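You operate a simulated robot arm through the tools that you are given. There is no shell and no other tool. Be economical: measure what you need, move in short steps, check, and stop when the job is done.

You run a simulated robot arm. Do the job below in one go: nothing can be reset, and whatever is moved stays where it is left.

Task
Move the plug from the bath to the rack, drain the cloudy water, refill to about the red line.
Fine: turn the drain knob shut before filling, and shut the lid at the end.

It is judged by the outcome, as a careful person would: the job done as asked, and still so three seconds after it is handed in. It fails if anything else is knocked over, pushed out of place, dropped, spilled or broken. Lids that push on must go on centred and level and be pressed home; caps that screw on are set level and turned clockwise until they are tight.

Robot
A 6-joint arm with a two-finger parallel gripper, fixed in place. Base frame: the origin is at the foot of the arm, x ahead of it, y to its left, z up; the work surface is at about z = 0.854. Units: m, degrees, N and s.
With the tool pointing down near the work surface it reaches from about 0.24 to 0.64 m from the base axis. Its first joint turns from -66.0 to 66.0 degrees. Payload 2.7 kg.
Tool frame: the origin (TCP) lies between the finger pads and is the grasp point; the fingertips stand 0.023 m ahead of it; z points along the fingers, y is the line along which they close. Largest opening 0.094 m; finger width 0.038, thickness 0.01; the body of the gripper, 0.054 by 0.096 m, starts 0.039 m behind the TCP.
Orientation is that of the tool frame in the base frame, as a unit quaternion [x, y, z, w]. With the fingers straight down and closing along the base's y, the tool's x points along the base's -x, its y along +y and its z along -z.

Tools
- The arm moves only by the tool step_arm. Its argument "series" is a list of rows, each a list of 7 numbers: the shift along the tool's x, y, z in m, then the turn, a rotation vector about the tool's x, y, z in degrees, then the closure in counts, from 0 (fully open) to 255 (shut). In form: [[dx, dy, dz, rx, ry, rz, jaw], ...]. A call has 1 to 20 rows; each row shifts and turns the commanded pose from where the row before left it, along the tool's axes as they then stand. Each row takes 0.2 s and may step no farther than 0.05 m and 8.6 degrees from the row before; otherwise, or with a gripper value out of range, the whole call is refused. Where a pose cannot be reached the arm comes as near as it can. A force on the tool above 40 N (or 10 N above the force at the start of the call, whichever is more), or a blocked arm, ends the call early, and 0.2 s more pass. Each finger travels about 0.045 m/s and halts on what it meets, pressing with about 31 N; the grip force reading is that of the motor and also rises with nothing between the fingers. The clock runs only during rows and for 0.2 s after the last one: add rows that do not move to give the fingers time. The reply holds the time, the measured pose of the TCP, the force on the tool along the base axes, the opening and the grip force, in the units named above and with some noise.
- Cameras (640 x 400 px; columns grow to the right, rows downward): "scene" is fixed at [0.0788, -0.4326, 1.4089]; the picture's right is [0.75, -0.66, 0.00], its down [-0.34, -0.39, -0.86] and it looks along [0.56, 0.65, -0.51] (base axes); focal length 279 px, centre (320, 200). "wrist" rides on the gripper at [0.086, 0.016, -0.074] in the tool frame; the picture's right is [-0.18, 0.98, 0.00], its down [-0.58, -0.11, -0.81] and it looks along [-0.79, -0.15, 0.59] (tool axes); focal length 243 px, centre (320, 200). There is no depth. A picture from a camera that has moved, and an enlarged one, comes with that camera's place and axes in the base frame and with its lens.
- snapshot(camera): a new picture of that camera. The clock stands still meanwhile.
- zoom(camera, box): a new picture of the part [left, top, right, bottom] of that camera's present view, enlarged. The clock stands still meanwhile.
- close_job(): hands the job in; it is judged then, once.

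Work in short steps. Places have to be worked out from the pictures, the camera data and where the tool is seen: move nearer, look again, correct. Check each grasp and each placing, and mend what went wrong. You have 120 turns and 68 pictures in all, those below and enlarged ones among them. Open the gripper and draw the arm clear of the work before you hand the job in, unless the task says otherwise; then end with one line.

The tools are called after ">>>" by a JSON object that holds its "op" and its "data". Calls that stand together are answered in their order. step_arm: Moves the arm, as the interface text tells. Its arguments: {"type":"object","properties":{"series":{"type":"array","items":{"type":"array","items":{"type":"number"}}}},"required":["series"]} The other tools are called the same way: snapshot (camera) takes a picture; zoom (camera, box) takes an enlarged picture of a part of a camera's view; close_job () hands the job in.

At the start:

```text
t: 0.0
position: [0.341, 0.112, 1.2845]
tool_rot: [0.0, 1.0, 0.0, 0.0]
wrist_force: [0.5, 1.0, 0.5]
finger_gap: 0.0938
grasp_force: 0.1
```

scene: 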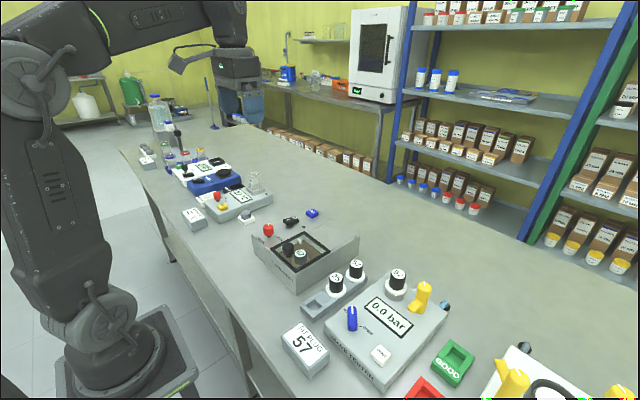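
wrist: 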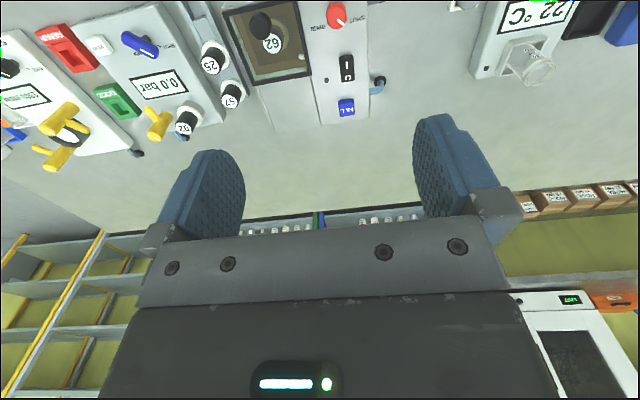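

I'll look closer at the bath and its neighbourhood.

>>> {"op": "zoom", "data": {"camera": "scene", "box": [220, 190, 460, 340]}}

>>> {"op": "zoom", "data": {"camera": "wrist", "box": [80, 0, 400, 160]}}

```text
2.67 times, centred on (340, 265) of scene
camera zoom: at [0.0788, -0.4326, 1.4089], right [0.75, -0.66, 0.0], down [-0.34, -0.39, -0.86], along [0.56, 0.65, -0.51], focal length 743 px, centre (267, 27)
```

zoom: 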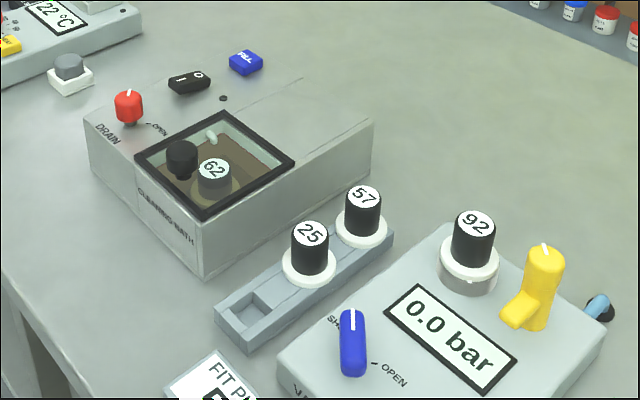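

```text
2.00 times, centred on (240, 80) of wrist
camera zoom: at [0.2531, 0.1278, 1.3584], right [0.18, 0.98, 0.0], down [0.58, -0.11, 0.81], along [0.79, -0.15, -0.59], focal length 485 px, centre (480, 440)
```

zoom: 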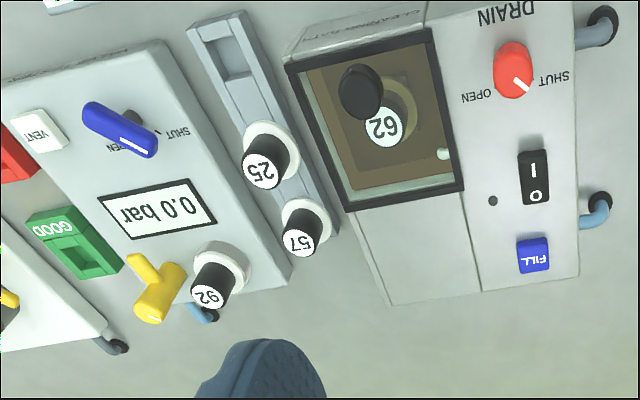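

The bath seems to have a black-framed window and a black knob. I'll tilt the wrist to see it better.

>>> {"op": "step_arm", "data": {"series": [[0.02, 0, 0, 0, 8, 0, 0], [0.02, 0, 0, 0, 8, 0, 0], [0.02, 0, 0, 0, 8, 0, 0], [0, 0, 0, 0, 0, 0, 0]]}}

>>> {"op": "snapshot", "data": {"camera": "wrist"}}

```text
t: 1.0
position: [0.274, 0.1146, 1.2522]
tool_rot: [0.0, 0.978, 0.002, -0.207]
wrist_force: [0.4, 0.2, 0.1]
finger_gap: 0.094
grasp_force: 0.1
out of reach, approached as far as the arm can: row 3
```

```text
63 pictures are left
camera wrist: at [0.2247, 0.1309, 1.3554], right [0.17, 0.98, -0.07], down [0.86, -0.11, 0.5], along [0.48, -0.15, -0.86], focal length 243 px, centre (320, 200)
```

wrist: 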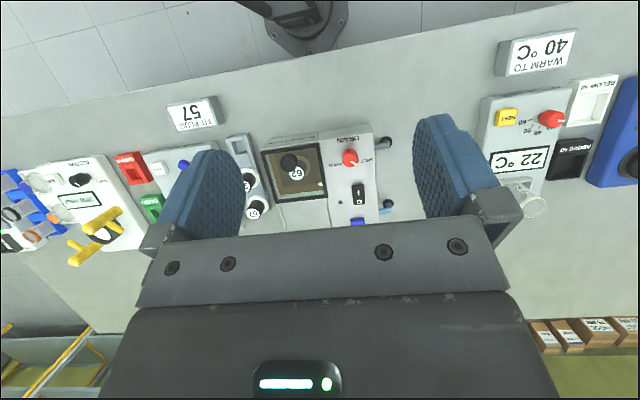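

>>> {"op": "zoom", "data": {"camera": "wrist", "box": [220, 120, 420, 230]}}

>>> {"op": "zoom", "data": {"camera": "scene", "box": [245, 205, 365, 285]}}

```text
3.20 times, centred on (320, 175) of wrist
camera zoom: at [0.2247, 0.1309, 1.3554], right [0.17, 0.98, -0.07], down [0.86, -0.11, 0.5], along [0.48, -0.15, -0.86], focal length 776 px, centre (320, 280)
```

zoom: 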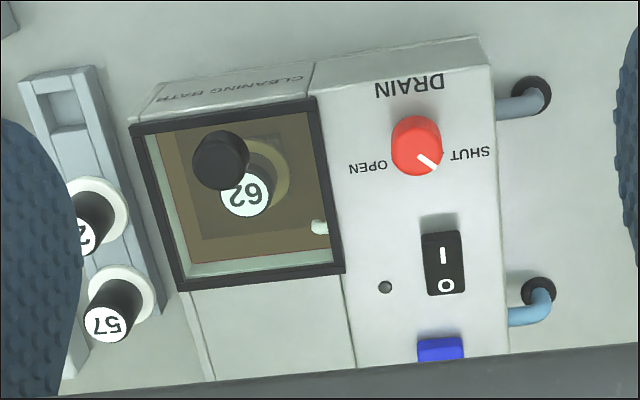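

```text
5.00 times, centred on (305, 245) of scene
camera zoom: at [0.0788, -0.4326, 1.4089], right [0.75, -0.66, 0.0], down [-0.34, -0.39, -0.86], along [0.56, 0.65, -0.51], focal length 1394 px, centre (395, -25)
```

zoom: 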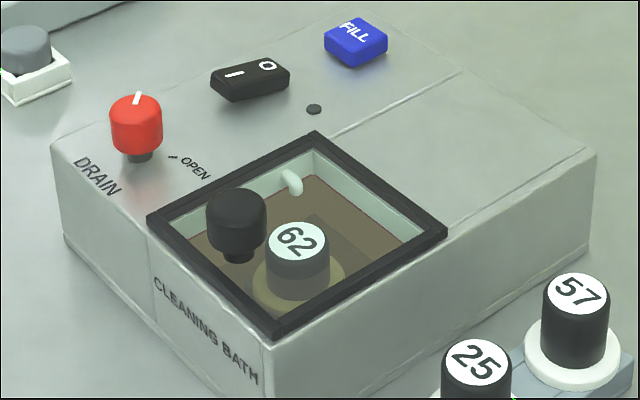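

The black knob belongs to a clear lid, its top at about (0.363, 0.02, 0.964). The bath's top is near z 0.916, and the drain knob at (0.368, 0.126) points at SHUT. I straighten the tool and go above the lid knob.

>>> {"op": "step_arm", "data": {"series": [[0, 0, 0, 0, -8, 0, 0], [0, 0, 0, 0, -8, 0, 0], [0, 0, 0, 0, -8, 0, 0], [-0.04, -0.045, 0, 0, 0, 0, 0], [-0.04, -0.045, 0, 0, 0, 0, 0], [0, 0, 0.05, 0, 0, 0, 0], [0, 0, 0.05, 0, 0, 0, 0], [0, 0, 0.04, 0, 0, 0, 0], [0, 0, 0, 0, 0, 0, 0]]}}

>>> {"op": "snapshot", "data": {"camera": "wrist"}}

```text
refused: row 4 steps farther than a row can; nothing moved
```

```text
60 pictures are left
camera wrist: at [0.2247, 0.1309, 1.3554], right [0.17, 0.98, -0.07], down [0.86, -0.11, 0.5], along [0.48, -0.15, -0.86], focal length 243 px, centre (320, 200)
```

wrist: 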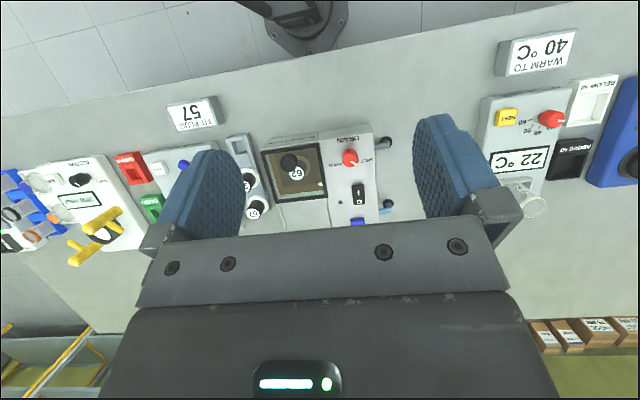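

One row was too long; I repeat with smaller ones.

>>> {"op": "step_arm", "data": {"series": [[0, 0, 0, 0, -8, 0, 0], [0, 0, 0, 0, -8, 0, 0], [0, 0, 0, 0, -8, 0, 0], [-0.03, -0.03, 0, 0, 0, 0, 0], [-0.03, -0.03, 0, 0, 0, 0, 0], [-0.02, -0.03, 0, 0, 0, 0, 0], [0, 0, 0.05, 0, 0, 0, 0], [0, 0, 0.05, 0, 0, 0, 0], [0, 0, 0.04, 0, 0, 0, 0], [0, 0, 0, 0, 0, 0, 0]]}}

>>> {"op": "snapshot", "data": {"camera": "wrist"}}

```text
t: 3.2
position: [0.356, 0.0246, 1.1115]
tool_rot: [0.0, 1.0, 0.0, 0.0]
wrist_force: [0.1, -0.4, 0.9]
finger_gap: 0.0944
grasp_force: 0.2
```

```text
59 pictures are left
camera wrist: at [0.2684, 0.04, 1.1866], right [0.18, 0.98, 0.0], down [0.58, -0.11, 0.81], along [0.79, -0.15, -0.59], focal length 243 px, centre (320, 200)
```

wrist: 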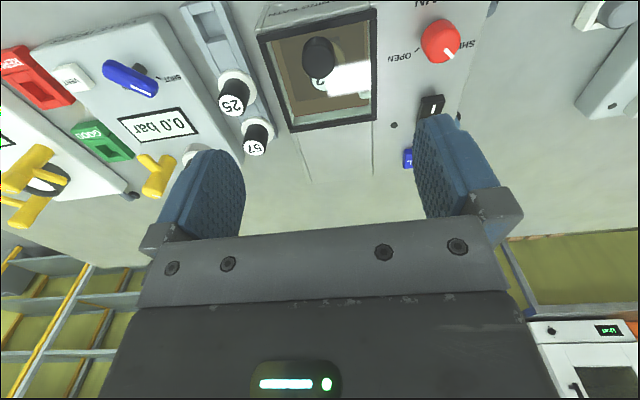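

Lid knob confirmed at about (0.364, 0.020). I descend onto it, halting with the tips above the frame, and look.

>>> {"op": "step_arm", "data": {"series": [[-0.008, -0.004, 0.04, 0, 0, 0, 0], [0, 0, 0.04, 0, 0, 0, 0], [0, 0, 0.04, 0, 0, 0, 0], [0, 0, 0.025, 0, 0, 0, 60], [0, 0, 0.01, 0, 0, 0, 100], [0, 0, 0, 0, 0, 0, 100]]}}

>>> {"op": "zoom", "data": {"camera": "scene", "box": [225, 185, 385, 285]}}

```text
t: 4.6
position: [0.3646, 0.0211, 0.9563]
tool_rot: [0.001, 1.0, 0.001, -0.001]
wrist_force: [-0.3, -0.4, -0.4]
finger_gap: 0.0571
grasp_force: 0.1
```

```text
4.00 times, centred on (305, 235) of scene
camera zoom: at [0.0788, -0.4326, 1.4089], right [0.75, -0.66, 0.0], down [-0.34, -0.39, -0.86], along [0.56, 0.65, -0.51], focal length 1115 px, centre (380, 60)
```

zoom: 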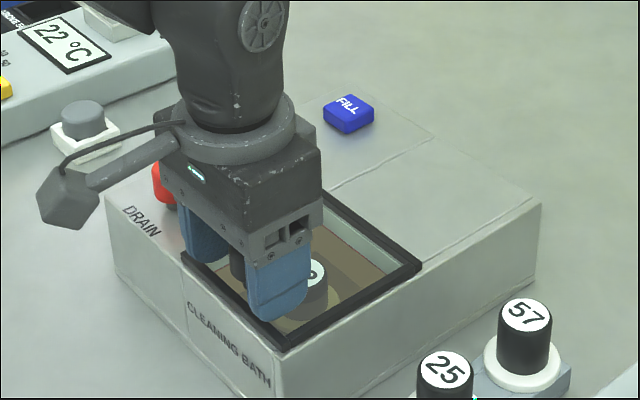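

Fingers straddle the knob. I close on it.

>>> {"op": "step_arm", "data": {"series": [[0, 0, 0.003, 0, 0, 0, 180], [0, 0, 0, 0, 0, 0, 255], [0, 0, 0, 0, 0, 0, 255], [0, 0, 0, 0, 0, 0, 255], [0, 0, 0, 0, 0, 0, 255]]}}

```text
t: 5.8
position: [0.3637, 0.0204, 0.9548]
tool_rot: [0.0, 1.0, -0.001, -0.001]
wrist_force: [0.5, -9.1, 5.4]
finger_gap: 0.0294
grasp_force: 45.3
```

Knob gripped (29 mm). I try sliding it gently toward +x.

>>> {"op": "step_arm", "data": {"series": [[-0.005, 0, 0, 0, 0, 0, 255], [-0.01, 0, 0, 0, 0, 0, 255], [-0.01, 0, 0, 0, 0, 0, 255]]}}

>>> {"op": "zoom", "data": {"camera": "scene", "box": [225, 185, 385, 285]}}

```text
t: 6.6
position: [0.3882, 0.0181, 0.9546]
tool_rot: [-0.001, 1.0, 0.0, 0.001]
wrist_force: [0.1, -11.3, 11.4]
finger_gap: 0.0292
grasp_force: 45.0
```

```text
4.00 times, centred on (305, 235) of scene
camera zoom: at [0.0786, -0.4329, 1.4088], right [0.75, -0.66, 0.0], down [-0.34, -0.39, -0.86], along [0.56, 0.65, -0.51], focal length 1115 px, centre (380, 60)
```

zoom: 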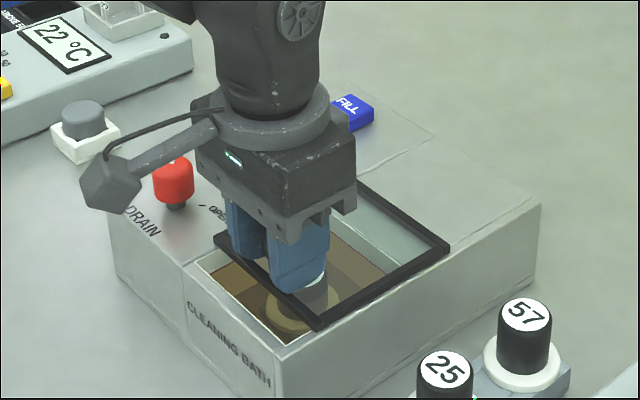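

The lid slides. I continue in +x, easing the sideways force.

>>> {"op": "step_arm", "data": {"series": [[-0.015, 0, 0, 0, 0, 0, 255], [-0.015, 0, 0, 0, 0, 0, 255], [-0.015, 0, 0, 0, 0, 0, 255], [-0.015, 0, 0, 0, 0, 0, 255], [-0.01, 0, 0, 0, 0, 0, 255], [0, 0, 0, 0, 0, 0, 255]]}}

>>> {"op": "zoom", "data": {"camera": "scene", "box": [225, 185, 385, 285]}}

```text
t: 8.0
position: [0.4579, 0.0202, 0.9539]
tool_rot: [0.0, 1.0, 0.0, 0.001]
wrist_force: [-0.6, -16.9, 18.5]
finger_gap: 0.0293
grasp_force: 44.8
```

```text
4.00 times, centred on (305, 235) of scene
camera zoom: at [0.0786, -0.433, 1.4088], right [0.75, -0.66, 0.0], down [-0.34, -0.39, -0.86], along [0.56, 0.65, -0.51], focal length 1115 px, centre (380, 60)
```

zoom: 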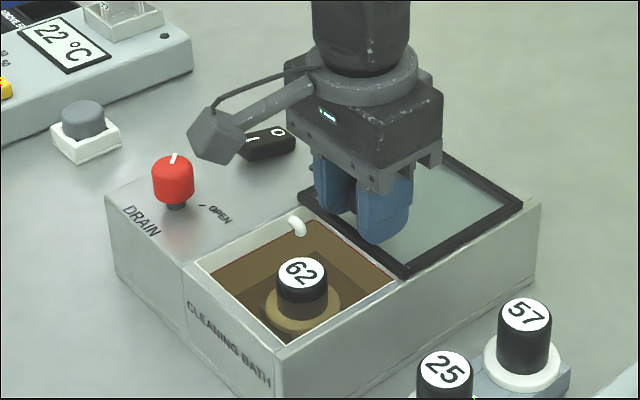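

The lid is nearly fully open. I push a bit more while relieving the side and vertical load.

>>> {"op": "step_arm", "data": {"series": [[-0.004, -0.002, -0.001, 0, 0, 0, 255], [-0.005, -0.001, -0.0005, 0, 0, 0, 255], [0, 0, 0, 0, 0, 0, 255]]}}

>>> {"op": "zoom", "data": {"camera": "scene", "box": [225, 185, 385, 285]}}

```text
t: 8.8
position: [0.4671, 0.0199, 0.9538]
tool_rot: [-0.001, 1.0, 0.0, 0.001]
wrist_force: [1.4, 13.0, -0.1]
finger_gap: 0.0291
grasp_force: 45.0
```

```text
4.00 times, centred on (305, 235) of scene
camera zoom: at [0.0788, -0.4322, 1.409], right [0.75, -0.66, 0.0], down [-0.34, -0.39, -0.86], along [0.56, 0.65, -0.51], focal length 1115 px, centre (380, 60)
```

zoom: 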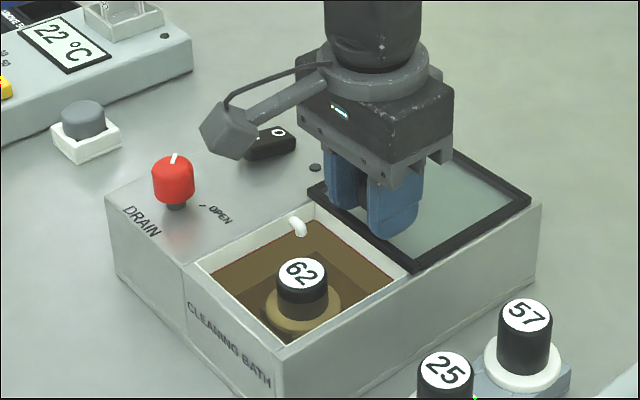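

The opening is clear. I release, rise and look down at the plug.

>>> {"op": "step_arm", "data": {"series": [[0, 0, 0, 0, 0, 0, 120], [0, 0, 0, 0, 0, 0, 90], [0, 0, 0, 0, 0, 0, 60], [0, 0, -0.04, 0, 0, 0, 0], [0, 0, -0.04, 0, 0, 0, 0], [0.03, 0, -0.03, 0, 0, 0, 0], [0.04, 0, 0, 0, 0, 0, 0], [0.04, 0, 0, 0, 0, 0, 0], [0, 0, 0, 0, 0, 0, 0]]}}

>>> {"op": "zoom", "data": {"camera": "wrist", "box": [160, 0, 480, 200]}}

>>> {"op": "zoom", "data": {"camera": "scene", "box": [245, 215, 365, 295]}}

```text
t: 10.8
position: [0.3551, 0.0179, 1.0657]
tool_rot: [0.0, 1.0, 0.0, 0.0]
wrist_force: [0.5, -0.3, -1.0]
finger_gap: 0.0939
grasp_force: 0.1
```

```text
2.00 times, centred on (320, 100) of wrist
camera zoom: at [0.2683, 0.0332, 1.1408], right [0.18, 0.98, 0.0], down [0.58, -0.11, 0.81], along [0.79, -0.15, -0.59], focal length 485 px, centre (320, 400)
```

zoom: 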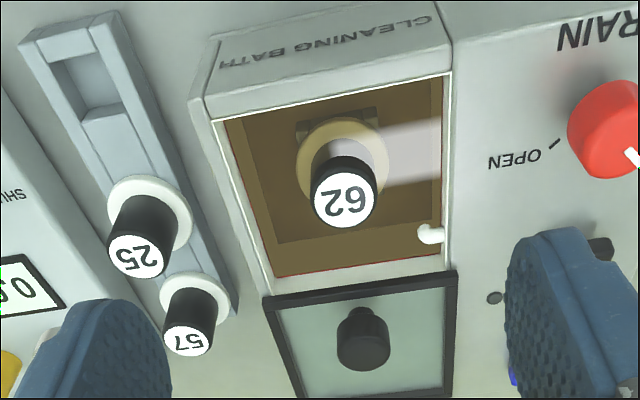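

```text
5.00 times, centred on (305, 255) of scene
camera zoom: at [0.0788, -0.4326, 1.4089], right [0.75, -0.66, 0.0], down [-0.34, -0.39, -0.86], along [0.56, 0.65, -0.51], focal length 1394 px, centre (395, -75)
```

zoom: 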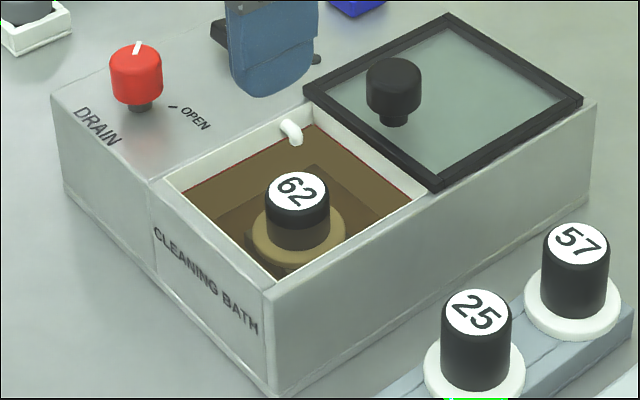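

Plug 62's top is at about (0.402, 0.021, 0.918), and the red line is visible on the inner walls at today's water level. I descend over it with a partial opening.

>>> {"op": "step_arm", "data": {"series": [[-0.047, 0.003, 0, 0, 0, 0, 100], [0, 0, 0.045, 0, 0, 0, 105], [0, 0, 0.04, 0, 0, 0, 105], [0, 0, 0, 0, 0, 0, 105]]}}

>>> {"op": "zoom", "data": {"camera": "wrist", "box": [160, 0, 480, 200]}}

>>> {"op": "zoom", "data": {"camera": "scene", "box": [245, 215, 365, 295]}}

```text
t: 11.8
position: [0.404, 0.019, 0.982]
tool_rot: [0.001, 1.0, 0.0, 0.001]
wrist_force: [-0.9, -1.1, 0.2]
finger_gap: 0.0555
grasp_force: 0.0
```

```text
2.00 times, centred on (320, 100) of wrist
camera zoom: at [0.3163, 0.0361, 1.0556], right [0.18, 0.98, 0.0], down [0.58, -0.11, 0.81], along [0.79, -0.15, -0.59], focal length 485 px, centre (320, 400)
```

zoom: 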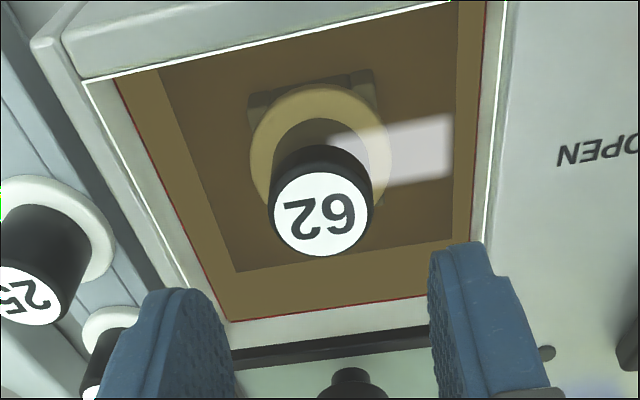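

```text
5.00 times, centred on (305, 255) of scene
camera zoom: at [0.0788, -0.4326, 1.4089], right [0.75, -0.66, 0.0], down [-0.34, -0.39, -0.86], along [0.56, 0.65, -0.51], focal length 1394 px, centre (395, -75)
```

zoom: 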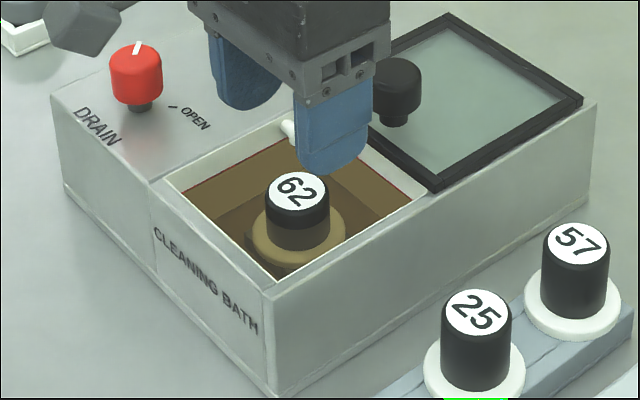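

Aligned with the plug. I lower to z ≈ 0.909 and close.

>>> {"op": "step_arm", "data": {"series": [[0.001, 0.001, 0.04, 0, 0, 0, 105], [0, 0, 0.02, 0, 0, 0, 105], [0, 0, 0.012, 0, 0, 0, 105], [0, 0, 0, 0, 0, 0, 180], [0, 0, 0, 0, 0, 0, 255], [0, 0, 0, 0, 0, 0, 255], [0, 0, 0, 0, 0, 0, 255]]}}

>>> {"op": "zoom", "data": {"camera": "scene", "box": [245, 215, 365, 295]}}

```text
t: 13.4
position: [0.4028, 0.021, 0.9072]
tool_rot: [0.0, 1.0, 0.001, 0.0]
wrist_force: [0.1, 1.4, 0.1]
finger_gap: 0.0327
grasp_force: 30.9
```

```text
5.00 times, centred on (305, 255) of scene
camera zoom: at [0.0788, -0.4326, 1.4089], right [0.75, -0.66, 0.0], down [-0.34, -0.39, -0.86], along [0.56, 0.65, -0.51], focal length 1394 px, centre (395, -75)
```

zoom: 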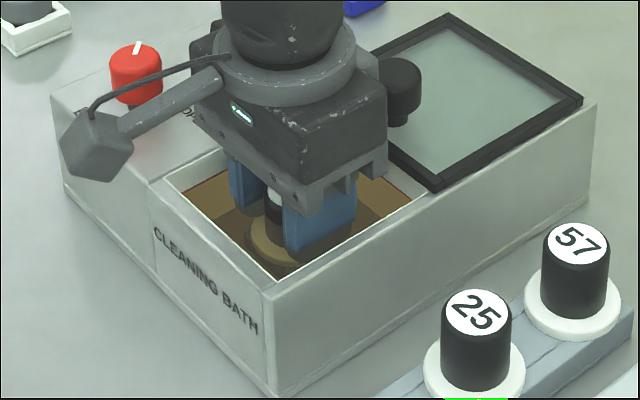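

The plug is gripped (33 mm). I lift slowly, straight up.

>>> {"op": "step_arm", "data": {"series": [[0, 0, -0.01, 0, 0, 0, 255], [0, 0, -0.02, 0, 0, 0, 255], [0, 0, -0.03, 0, 0, 0, 255], [0, 0, -0.04, 0, 0, 0, 255], [0, 0, -0.03, 0, 0, 0, 255], [0, 0, 0, 0, 0, 0, 255]]}}

>>> {"op": "snapshot", "data": {"camera": "scene"}}

>>> {"op": "snapshot", "data": {"camera": "wrist"}}

```text
t: 14.8
position: [0.4029, 0.0219, 1.0388]
tool_rot: [0.0, 1.0, 0.0, -0.001]
wrist_force: [-0.1, 0.0, -0.8]
finger_gap: 0.0
grasp_force: 31.2
```

```text
49 pictures are left
```

scene: 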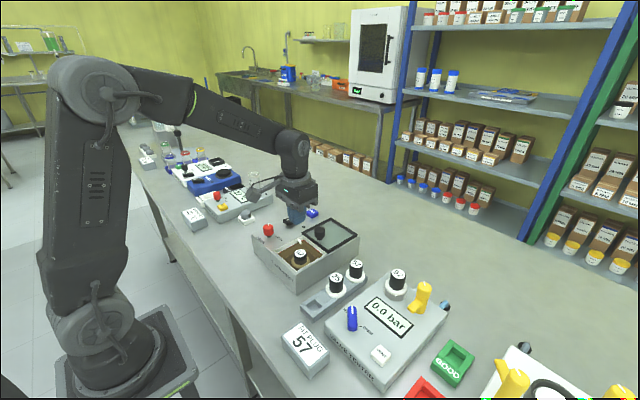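

```text
48 pictures are left
camera wrist: at [0.3154, 0.0384, 1.1144], right [0.18, 0.98, 0.0], down [0.58, -0.11, 0.81], along [0.79, -0.15, -0.59], focal length 243 px, centre (320, 200)
```

wrist: 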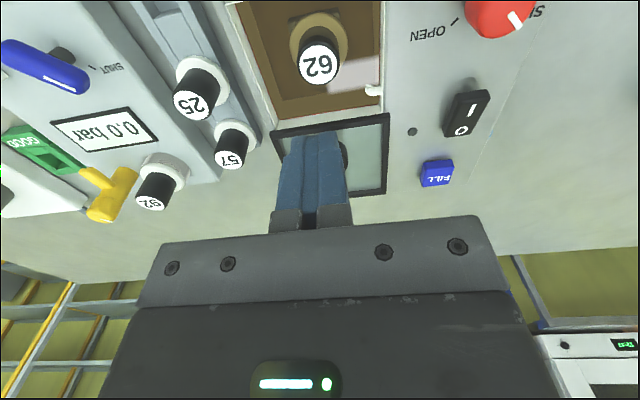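

It slipped out of the fingers. I check how the plug stands now.

>>> {"op": "zoom", "data": {"camera": "scene", "box": [245, 215, 365, 295]}}

>>> {"op": "zoom", "data": {"camera": "wrist", "box": [220, 0, 420, 125]}}

```text
5.00 times, centred on (305, 255) of scene
camera zoom: at [0.0788, -0.4326, 1.4089], right [0.75, -0.66, 0.0], down [-0.34, -0.39, -0.86], along [0.56, 0.65, -0.51], focal length 1394 px, centre (395, -75)
```

zoom: 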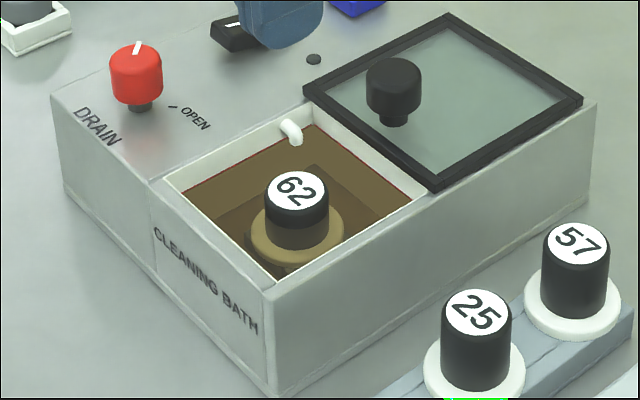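

```text
3.20 times, centred on (320, 62) of wrist
camera zoom: at [0.3154, 0.0384, 1.1144], right [0.18, 0.98, 0.0], down [0.58, -0.11, 0.81], along [0.79, -0.15, -0.59], focal length 776 px, centre (320, 640)
```

zoom: 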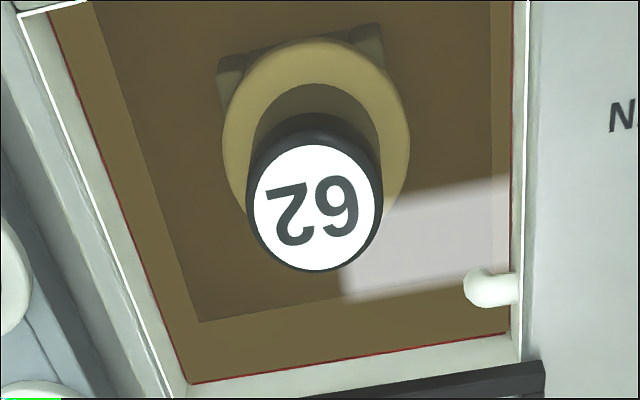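

It sits upright as before. I regrip a little deeper, then lift in small steps, watching the force.

>>> {"op": "step_arm", "data": {"series": [[0, -0.001, 0, 0, 0, 0, 60], [0, 0, 0.04, 0, 0, 0, 105], [0, 0, 0.04, 0, 0, 0, 105], [0, 0, 0.03, 0, 0, 0, 105], [0, 0, 0.015, 0, 0, 0, 105], [0, 0, 0.009, 0, 0, 0, 105], [0, 0, 0, 0, 0, 0, 180], [0, 0, 0, 0, 0, 0, 255], [0, 0, 0, 0, 0, 0, 255], [0, 0, 0, 0, 0, 0, 255], [0, 0, 0, 0, 0, 0, 255]]}}

>>> {"op": "step_arm", "data": {"series": [[0, 0, -0.003, 0, 0, 0, 255], [0, 0, -0.003, 0, 0, 0, 255]]}}

```text
t: 17.2
position: [0.4036, 0.0194, 0.9055]
tool_rot: [0.001, 1.0, 0.0, 0.002]
wrist_force: [3.5, 1.3, 10.5]
finger_gap: 0.0324
grasp_force: 31.0
```

```text
t: 17.8
position: [0.4017, 0.0185, 0.9094]
tool_rot: [0.0, 1.0, 0.0, 0.0]
wrist_force: [-0.6, -0.6, -1.1]
finger_gap: 0.0329
grasp_force: 30.9
```

>>> {"op": "step_arm", "data": {"series": [[0, 0, -0.004, 0, 0, 0, 255], [0, 0, -0.004, 0, 0, 0, 255], [0, 0, -0.004, 0, 0, 0, 255]]}}

>>> {"op": "zoom", "data": {"camera": "scene", "box": [245, 215, 365, 295]}}

```text
t: 18.6
position: [0.4027, 0.0203, 0.9223]
tool_rot: [0.0, 1.0, -0.001, 0.0]
wrist_force: [-0.3, 0.8, -1.2]
finger_gap: 0.0324
grasp_force: 31.0
```

```text
5.00 times, centred on (305, 255) of scene
camera zoom: at [0.0788, -0.4326, 1.4089], right [0.75, -0.66, 0.0], down [-0.34, -0.39, -0.86], along [0.56, 0.65, -0.51], focal length 1394 px, centre (395, -75)
```

zoom: 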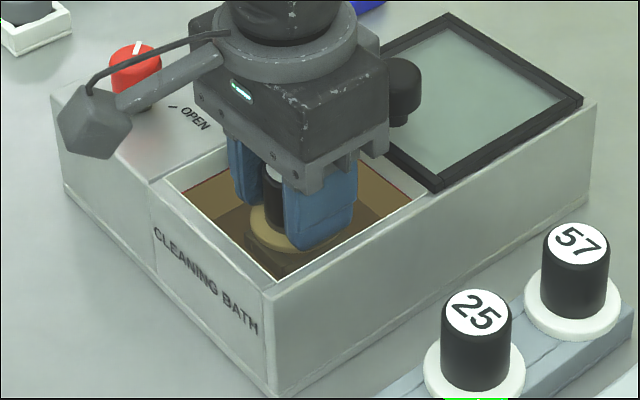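

The plug seems to be coming up with the fingers; I go on slowly.

>>> {"op": "step_arm", "data": {"series": [[0, 0, -0.005, 0, 0, 0, 255], [0, 0, -0.005, 0, 0, 0, 255], [0, 0, -0.005, 0, 0, 0, 255], [0, 0, -0.005, 0, 0, 0, 255], [0, 0, -0.005, 0, 0, 0, 255]]}}

>>> {"op": "zoom", "data": {"camera": "scene", "box": [245, 215, 365, 295]}}

```text
t: 19.8
position: [0.4031, 0.0207, 0.948]
tool_rot: [0.0, 1.0, 0.0, 0.001]
wrist_force: [-0.8, 0.1, -1.1]
finger_gap: 0.0325
grasp_force: 31.1
```

```text
5.00 times, centred on (305, 255) of scene
camera zoom: at [0.0788, -0.4326, 1.4089], right [0.75, -0.66, 0.0], down [-0.34, -0.39, -0.86], along [0.56, 0.65, -0.51], focal length 1394 px, centre (395, -75)
```

zoom: 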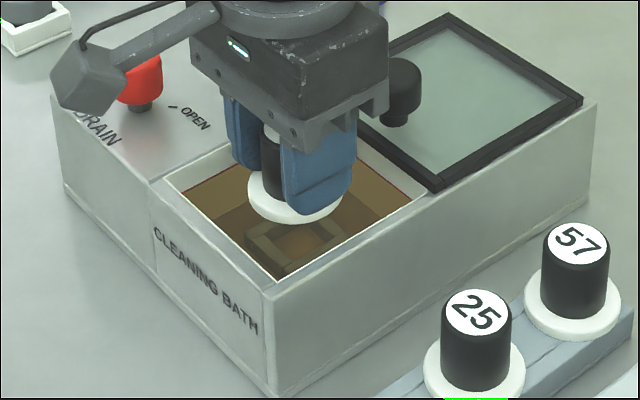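

The plug is out of its holder and held. I raise it further, gently, to clear the rim.

>>> {"op": "step_arm", "data": {"series": [[0, 0, -0.006, 0, 0, 0, 255], [0, 0, -0.008, 0, 0, 0, 255], [0, 0, -0.01, 0, 0, 0, 255], [0, 0, -0.01, 0, 0, 0, 255], [0, 0, -0.01, 0, 0, 0, 255], [0, 0, -0.01, 0, 0, 0, 255], [0, 0, -0.01, 0, 0, 0, 255], [0, 0, -0.008, 0, 0, 0, 255], [0, 0, -0.005, 0, 0, 0, 255], [0, 0, 0, 0, 0, 0, 255]]}}

>>> {"op": "zoom", "data": {"camera": "scene", "box": [225, 175, 385, 275]}}

>>> {"op": "snapshot", "data": {"camera": "wrist"}}

```text
t: 22.0
position: [0.4032, 0.021, 1.0238]
tool_rot: [0.0, 1.0, 0.001, 0.0]
wrist_force: [-0.8, 0.0, -0.5]
finger_gap: 0.0326
grasp_force: 31.3
```

```text
4.00 times, centred on (305, 225) of scene
camera zoom: at [0.0788, -0.4326, 1.4089], right [0.75, -0.66, 0.0], down [-0.34, -0.39, -0.86], along [0.56, 0.65, -0.51], focal length 1115 px, centre (380, 100)
```

zoom: 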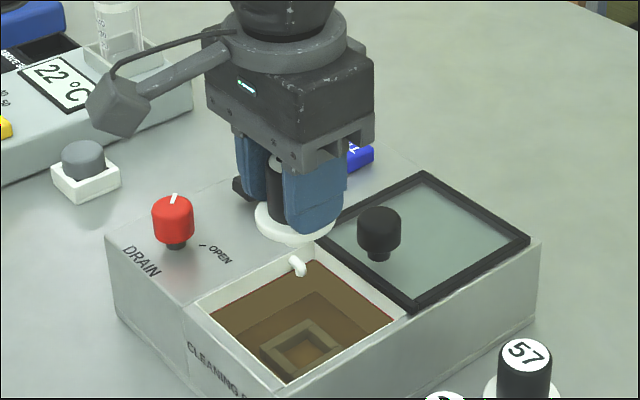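

```text
42 pictures are left
camera wrist: at [0.3153, 0.0364, 1.0996], right [0.18, 0.98, 0.0], down [0.58, -0.11, 0.81], along [0.79, -0.15, -0.59], focal length 243 px, centre (320, 200)
```

wrist: 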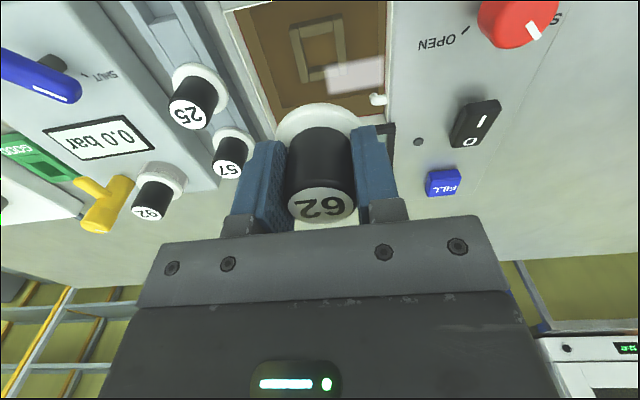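

The plug is held upright. From the rack plugs (25 at x 0.417, 57 at x 0.487, y −0.099) the free slot is at about (0.347, −0.099). I carry the plug above it.

>>> {"op": "step_arm", "data": {"series": [[0.004, -0.006, 0, 0, 0, 0, 255], [0.006, -0.012, 0, 0, 0, 0, 255], [0.006, -0.014, 0, 0, 0, 0, 255], [0.006, -0.014, 0, 0, 0, 0, 255], [0.006, -0.014, 0, 0, 0, 0, 255], [0.006, -0.014, 0, 0, 0, 0, 255], [0.006, -0.014, 0, 0, 0, 0, 255], [0.006, -0.014, 0, 0, 0, 0, 255], [0.006, -0.012, 0, 0, 0, 0, 255], [0.004, -0.006, 0, 0, 0, 0, 255], [0, 0, 0, 0, 0, 0, 255]]}}

>>> {"op": "zoom", "data": {"camera": "scene", "box": [265, 215, 405, 325]}}

>>> {"op": "snapshot", "data": {"camera": "wrist"}}

```text
t: 24.4
position: [0.3457, -0.1001, 1.0252]
tool_rot: [0.0, 1.0, 0.0, 0.0]
wrist_force: [0.2, -0.5, 0.0]
finger_gap: 0.0326
grasp_force: 31.2
```

```text
3.64 times, centred on (335, 270) of scene
camera zoom: at [0.0788, -0.4326, 1.4089], right [0.75, -0.66, 0.0], down [-0.34, -0.39, -0.86], along [0.56, 0.65, -0.51], focal length 1014 px, centre (266, -54)
```

zoom: 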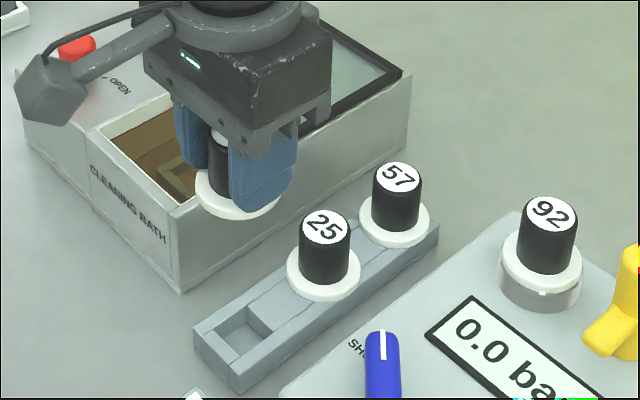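

```text
40 pictures are left
camera wrist: at [0.2593, -0.0837, 1.0993], right [0.18, 0.98, 0.0], down [0.58, -0.11, 0.81], along [0.79, -0.15, -0.59], focal length 243 px, centre (320, 200)
```

wrist: 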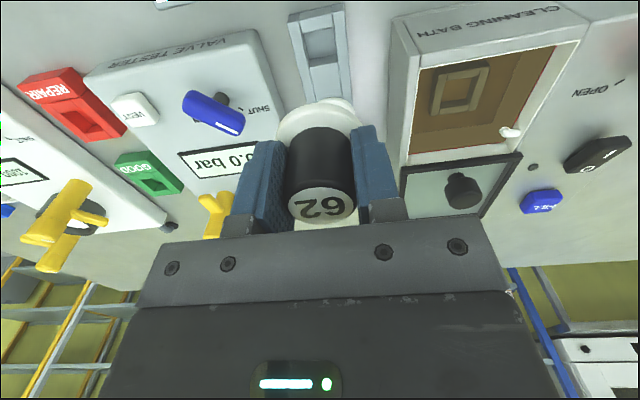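

I zoom on the slot to refine its centre and check the rack's angle.

>>> {"op": "zoom", "data": {"camera": "wrist", "box": [260, 0, 420, 100]}}

>>> {"op": "zoom", "data": {"camera": "scene", "box": [300, 270, 380, 320]}}

```text
4.00 times, centred on (340, 50) of wrist
camera zoom: at [0.2593, -0.0837, 1.0993], right [0.18, 0.98, 0.0], down [0.58, -0.11, 0.81], along [0.79, -0.15, -0.59], focal length 970 px, centre (240, 800)
```

zoom: 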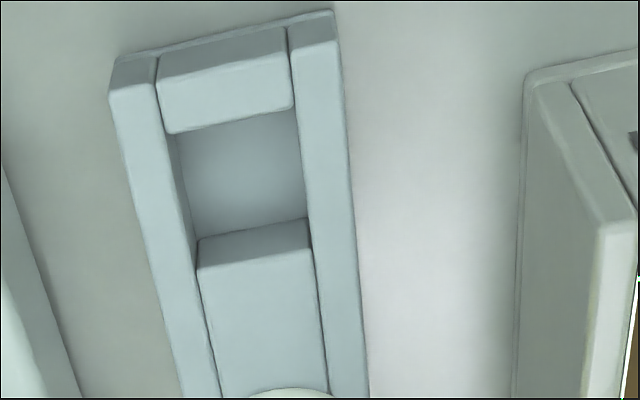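

```text
8.00 times, centred on (340, 295) of scene
camera zoom: at [0.0788, -0.4326, 1.4089], right [0.75, -0.66, 0.0], down [-0.34, -0.39, -0.86], along [0.56, 0.65, -0.51], focal length 2230 px, centre (160, -560)
```

zoom: 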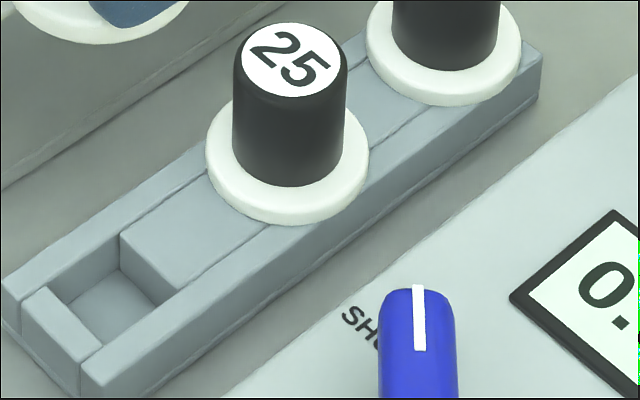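

The slot is about 28 mm square, axis-aligned, centred at (0.349, −0.100) with its rim at z ≈ 0.868. I correct x and lower part of the way.

>>> {"op": "step_arm", "data": {"series": [[-0.0025, 0, 0.01, 0, 0, 0, 255], [0, 0, 0.015, 0, 0, 0, 255], [0, 0, 0.015, 0, 0, 0, 255], [0, 0, 0.015, 0, 0, 0, 255], [0, 0, 0.015, 0, 0, 0, 255], [0, 0, 0.012, 0, 0, 0, 255], [0, 0, 0.005, 0, 0, 0, 255], [0, 0, 0, 0, 0, 0, 255]]}}

>>> {"op": "zoom", "data": {"camera": "scene", "box": [275, 250, 371, 310]}}

>>> {"op": "zoom", "data": {"camera": "wrist", "box": [200, 50, 440, 220]}}

```text
t: 26.2
position: [0.3496, -0.0995, 0.9374]
tool_rot: [0.0, 1.0, 0.0, 0.0]
wrist_force: [-0.4, 0.4, -1.0]
finger_gap: 0.0324
grasp_force: 31.0
```

```text
6.67 times, centred on (323, 280) of scene
camera zoom: at [0.0788, -0.4326, 1.4089], right [0.75, -0.66, 0.0], down [-0.34, -0.39, -0.86], along [0.56, 0.65, -0.51], focal length 1859 px, centre (300, -333)
```

zoom: 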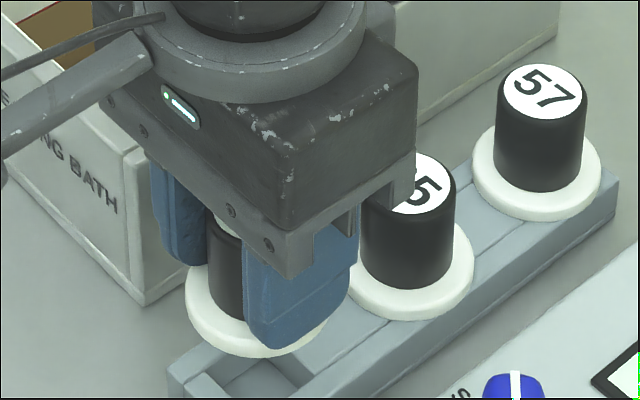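

```text
2.35 times, centred on (320, 135) of wrist
camera zoom: at [0.2618, -0.0834, 1.0124], right [0.18, 0.98, 0.0], down [0.58, -0.11, 0.81], along [0.79, -0.15, -0.59], focal length 571 px, centre (320, 353)
```

zoom: 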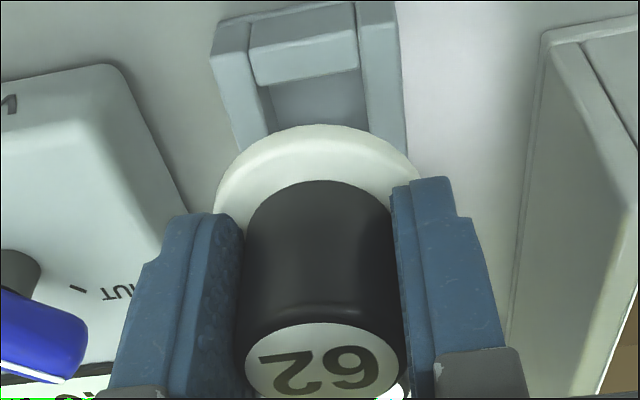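

Yaw looks aligned with the rack. I lower slowly toward the seat.

>>> {"op": "step_arm", "data": {"series": [[0, -0.0005, 0.005, 0, 0, 0, 255], [0, 0, 0.005, 0, 0, 0, 255], [0, 0, 0.005, 0, 0, 0, 255], [0, 0, 0.003, 0, 0, 0, 255], [0, 0, 0.003, 0, 0, 0, 255], [0, 0, 0, 0, 0, 0, 255]]}}

>>> {"op": "zoom", "data": {"camera": "scene", "box": [275, 250, 371, 310]}}

```text
t: 27.6
position: [0.3488, -0.0994, 0.9158]
tool_rot: [0.001, 1.0, 0.0, 0.0]
wrist_force: [0.0, -0.3, -0.3]
finger_gap: 0.0324
grasp_force: 30.5
```

```text
6.67 times, centred on (323, 280) of scene
camera zoom: at [0.0788, -0.4326, 1.4089], right [0.75, -0.66, 0.0], down [-0.34, -0.39, -0.86], along [0.56, 0.65, -0.51], focal length 1859 px, centre (300, -333)
```

zoom: 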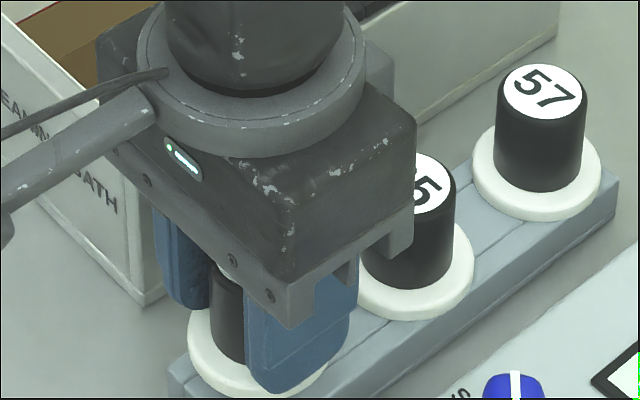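

Still free, no contact force. I continue in 2 mm steps.

>>> {"op": "step_arm", "data": {"series": [[0, 0, 0.002, 0, 0, 0, 255], [0, 0, 0.002, 0, 0, 0, 255], [0, 0, 0.002, 0, 0, 0, 255], [0, 0, 0.002, 0, 0, 0, 255], [0, 0, 0, 0, 0, 0, 255]]}}

```text
t: 28.8
position: [0.3501, -0.0993, 0.9083]
tool_rot: [0.0, 1.0, -0.001, 0.0]
wrist_force: [-0.4, -1.1, -0.4]
finger_gap: 0.0326
grasp_force: 31.0
```

>>> {"op": "step_arm", "data": {"series": [[0, 0, 0.0015, 0, 0, 0, 255], [0, 0, 0.0015, 0, 0, 0, 255], [0, 0, 0, 0, 0, 0, 255]]}}

>>> {"op": "zoom", "data": {"camera": "scene", "box": [275, 250, 371, 310]}}

```text
t: 29.6
position: [0.3485, -0.0992, 0.9061]
tool_rot: [0.0, 1.0, 0.0, 0.001]
wrist_force: [0.7, -0.4, -0.9]
finger_gap: 0.0328
grasp_force: 30.9
```

```text
6.67 times, centred on (323, 280) of scene
camera zoom: at [0.0788, -0.4326, 1.4089], right [0.75, -0.66, 0.0], down [-0.34, -0.39, -0.86], along [0.56, 0.65, -0.51], focal length 1859 px, centre (300, -333)
```

zoom: 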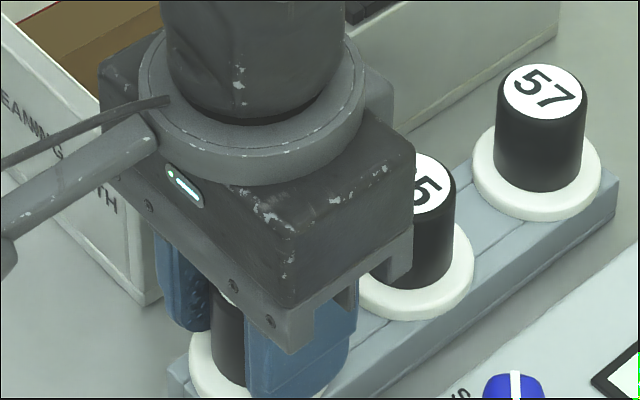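

No contact yet; a few more small steps.

>>> {"op": "step_arm", "data": {"series": [[0, 0, 0.0015, 0, 0, 0, 255], [0, 0, 0.0015, 0, 0, 0, 255], [0, 0, 0, 0, 0, 0, 255]]}}

```text
t: 30.4
position: [0.3492, -0.0994, 0.9024]
tool_rot: [0.0, 1.0, 0.0, 0.0]
wrist_force: [0.2, 0.8, -0.2]
finger_gap: 0.0325
grasp_force: 30.6
```

>>> {"op": "step_arm", "data": {"series": [[0, 0, 0.0015, 0, 0, 0, 255], [0, 0, 0.001, 0, 0, 0, 255], [0, 0, 0, 0, 0, 0, 255]]}}

>>> {"op": "zoom", "data": {"camera": "wrist", "box": [200, 50, 440, 220]}}

```text
t: 31.2
position: [0.3486, -0.0998, 0.9013]
tool_rot: [0.0, 1.0, 0.0, 0.001]
wrist_force: [-5.2, 1.4, 19.6]
finger_gap: 0.0325
grasp_force: 31.0
```

```text
2.35 times, centred on (320, 135) of wrist
camera zoom: at [0.2618, -0.0837, 0.9758], right [0.18, 0.98, 0.0], down [0.58, -0.11, 0.81], along [0.79, -0.15, -0.59], focal length 571 px, centre (320, 353)
```

zoom: 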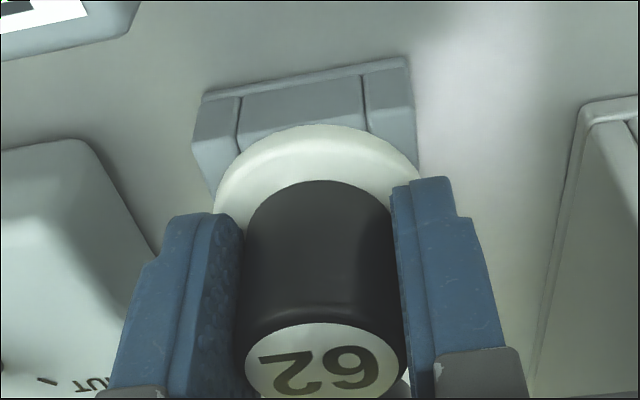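

Firm contact at z 0.901, which matches the height of its neighbours. I release and rise slowly.

>>> {"op": "step_arm", "data": {"series": [[0, 0, -0.0015, 0, 0, 0, 255], [0, 0, 0, 0, 0, 0, 140], [0, 0, 0, 0, 0, 0, 110], [0, 0, 0, 0, 0, 0, 100], [0, 0, -0.02, 0, 0, 0, 100], [0, 0, -0.04, 0, 0, 0, 90], [0, 0, -0.05, 0, 0, 0, 60], [0, 0, -0.02, 0, 0, 0, 0], [0, 0, 0, 0, 0, 0, 0]]}}

>>> {"op": "zoom", "data": {"camera": "scene", "box": [265, 215, 405, 325]}}

>>> {"op": "zoom", "data": {"camera": "wrist", "box": [160, 0, 480, 200]}}

```text
t: 33.2
position: [0.3496, -0.1015, 1.0324]
tool_rot: [0.0, 1.0, 0.0, 0.0]
wrist_force: [-0.8, -0.9, 0.2]
finger_gap: 0.0943
grasp_force: 0.0
```

```text
3.64 times, centred on (335, 270) of scene
camera zoom: at [0.0788, -0.4326, 1.4089], right [0.75, -0.66, 0.0], down [-0.34, -0.39, -0.86], along [0.56, 0.65, -0.51], focal length 1014 px, centre (266, -54)
```

zoom: 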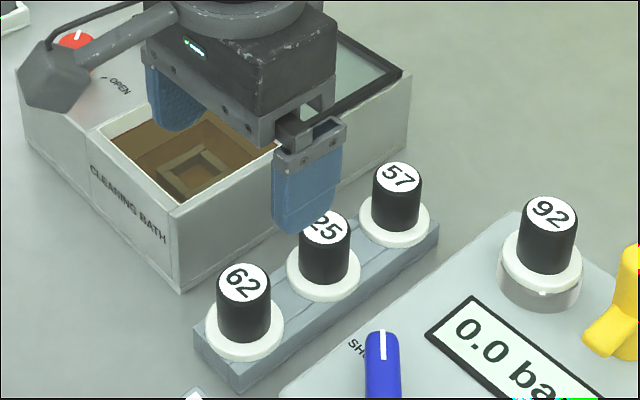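

```text
2.00 times, centred on (320, 100) of wrist
camera zoom: at [0.2615, -0.0844, 1.1065], right [0.18, 0.98, 0.0], down [0.58, -0.11, 0.81], along [0.79, -0.15, -0.59], focal length 485 px, centre (320, 400)
```

zoom: 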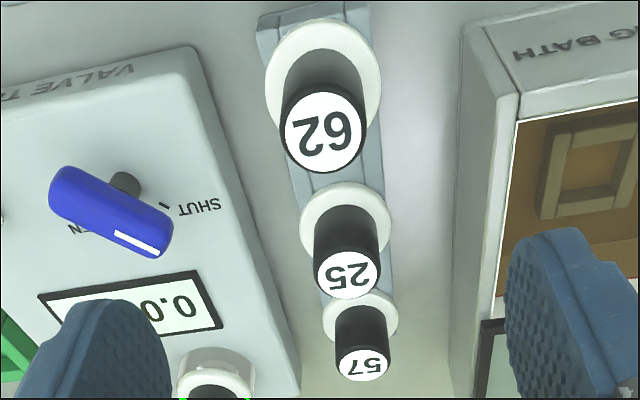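

Plug 62 is well seated. Now the drain knob: I move above it and look.

>>> {"op": "step_arm", "data": {"series": [[0, 0.045, -0.01, 0, 0, 0, 0], [-0.005, 0.045, -0.01, 0, 0, 0, 0], [-0.005, 0.045, 0, 0, 0, 0, 0], [-0.005, 0.045, 0, 0, 0, 0, 0], [-0.003, 0.047, 0, 0, 0, 0, 0], [0, 0, 0, 0, 0, 0, 0]]}}

>>> {"op": "zoom", "data": {"camera": "wrist", "box": [160, 0, 480, 200]}}

```text
t: 34.6
position: [0.3686, 0.127, 1.0514]
tool_rot: [0.0, 1.0, 0.001, 0.0]
wrist_force: [0.2, 0.1, -0.3]
finger_gap: 0.0938
grasp_force: 0.0
```

```text
2.00 times, centred on (320, 100) of wrist
camera zoom: at [0.2816, 0.1429, 1.1272], right [0.18, 0.98, 0.0], down [0.58, -0.11, 0.81], along [0.79, -0.15, -0.59], focal length 485 px, centre (320, 400)
```

zoom: 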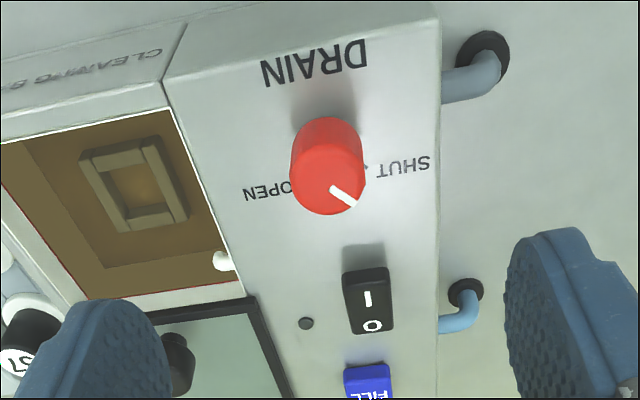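

Knob at about (0.371, 0.128). I pre-rotate −45° and lower around it.

>>> {"op": "step_arm", "data": {"series": [[-0.0025, 0.001, 0.01, 0, 0, -7.5, 0], [0, 0, 0.01, 0, 0, -7.5, 0], [0, 0, 0.01, 0, 0, -7.5, 0], [0, 0, 0.01, 0, 0, -7.5, 40], [0, 0, 0.01, 0, 0, -7.5, 80], [0, 0, 0.01, 0, 0, -7.5, 100], [0, 0, 0, 0, 0, 0, 100]]}}

>>> {"op": "zoom", "data": {"camera": "scene", "box": [205, 175, 345, 265]}}

>>> {"op": "snapshot", "data": {"camera": "wrist"}}

```text
t: 36.2
position: [0.3706, 0.1284, 0.9925]
tool_rot: [-0.384, 0.923, 0.0, 0.0]
wrist_force: [0.2, -0.1, -0.1]
finger_gap: 0.0573
grasp_force: 0.1
```

```text
4.44 times, centred on (275, 220) of scene
camera zoom: at [0.0788, -0.4326, 1.4089], right [0.75, -0.66, 0.0], down [-0.34, -0.39, -0.86], along [0.56, 0.65, -0.51], focal length 1239 px, centre (520, 111)
```

zoom: 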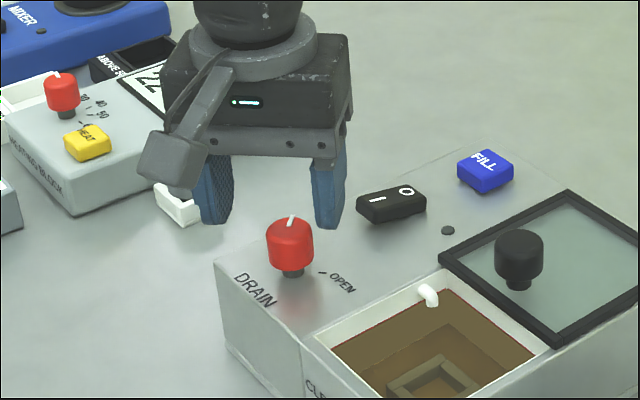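

```text
28 pictures are left
camera wrist: at [0.297, 0.0778, 1.0663], right [-0.57, 0.82, 0.0], down [0.49, 0.34, 0.81], along [0.66, 0.46, -0.59], focal length 243 px, centre (320, 200)
```

wrist: 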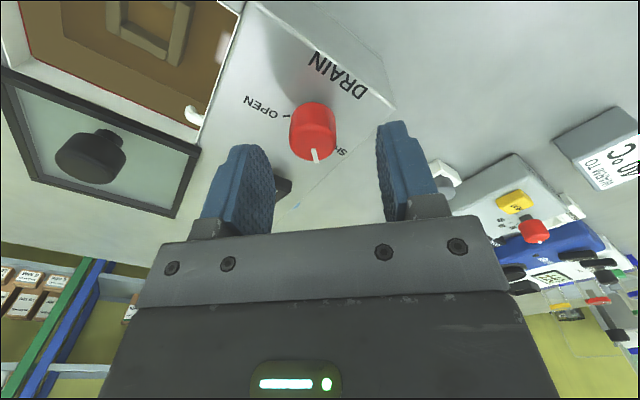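

Centred on the knob; I lower and close on it.

>>> {"op": "step_arm", "data": {"series": [[0, 0, 0.02, 0, 0, 0, 100], [0, 0, 0.015, 0, 0, 0, 100], [0, 0, 0.01, 0, 0, 0, 100], [0, 0, 0, 0, 0, 0, 180], [0, 0, 0, 0, 0, 0, 255], [0, 0, 0, 0, 0, 0, 255], [0, 0, 0, 0, 0, 0, 255]]}}

```text
t: 37.8
position: [0.3751, 0.1244, 0.9477]
tool_rot: [-0.381, 0.925, -0.003, 0.003]
wrist_force: [14.9, -13.3, -5.3]
finger_gap: 0.027
grasp_force: 31.1
stopped in row 7: the force on the tool passed its limit (the readings are from after the stop); the commanded pose is now the measured one
```

Gripped but the contact shifted the hand sideways; I check the residual force after relieving it.

>>> {"op": "step_arm", "data": {"series": [[0, -0.001, 0, 0, 0, 0, 255], [0, 0, 0, 0, 0, 0, 255]]}}

```text
t: 38.4
position: [0.3743, 0.1244, 0.9477]
tool_rot: [-0.382, 0.924, -0.002, 0.003]
wrist_force: [15.7, -20.4, -4.6]
finger_gap: 0.0275
grasp_force: 44.9
```

>>> {"op": "step_arm", "data": {"series": [[0, -0.0015, 0, 0, 0, 0, 255], [0, 0, 0, 0, 0, 0, 255]]}}

```text
t: 39.0
position: [0.374, 0.1234, 0.9467]
tool_rot: [-0.381, 0.924, -0.001, 0.003]
wrist_force: [2.8, -10.5, 3.2]
finger_gap: 0.0277
grasp_force: 45.2
```

Force relieved. I turn clockwise (from SHUT to OPEN), first 30°.

>>> {"op": "step_arm", "data": {"series": [[0, -0.0005, 0, 0, 0, 7.5, 255], [0, 0, 0, 0, 0, 7.5, 255], [0, 0, 0, 0, 0, 7.5, 255], [0, 0, 0, 0, 0, 7.5, 255]]}}

>>> {"op": "zoom", "data": {"camera": "scene", "box": [225, 195, 345, 275]}}

```text
t: 40.1
position: [0.3733, 0.1271, 0.9473]
tool_rot: [-0.129, 0.992, 0.0, 0.001]
wrist_force: [-6.5, 4.1, 1.9]
finger_gap: 0.0273
grasp_force: 45.0
stopped in row 4: the force on the tool passed its limit (the readings are from after the stop); the commanded pose is now the measured one
```

```text
5.00 times, centred on (285, 235) of scene
camera zoom: at [0.0786, -0.4325, 1.409], right [0.75, -0.66, 0.0], down [-0.34, -0.39, -0.86], along [0.56, 0.65, -0.51], focal length 1394 px, centre (495, 25)
```

zoom: 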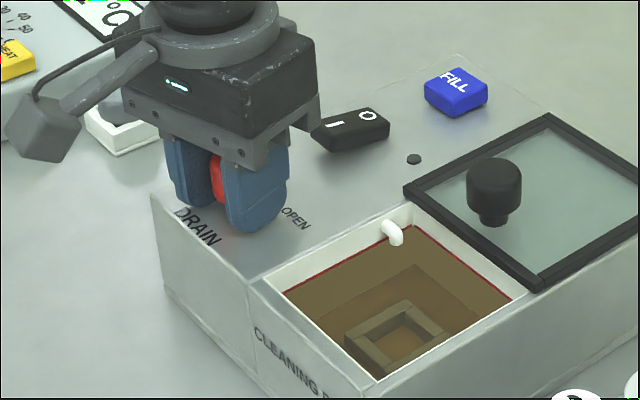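

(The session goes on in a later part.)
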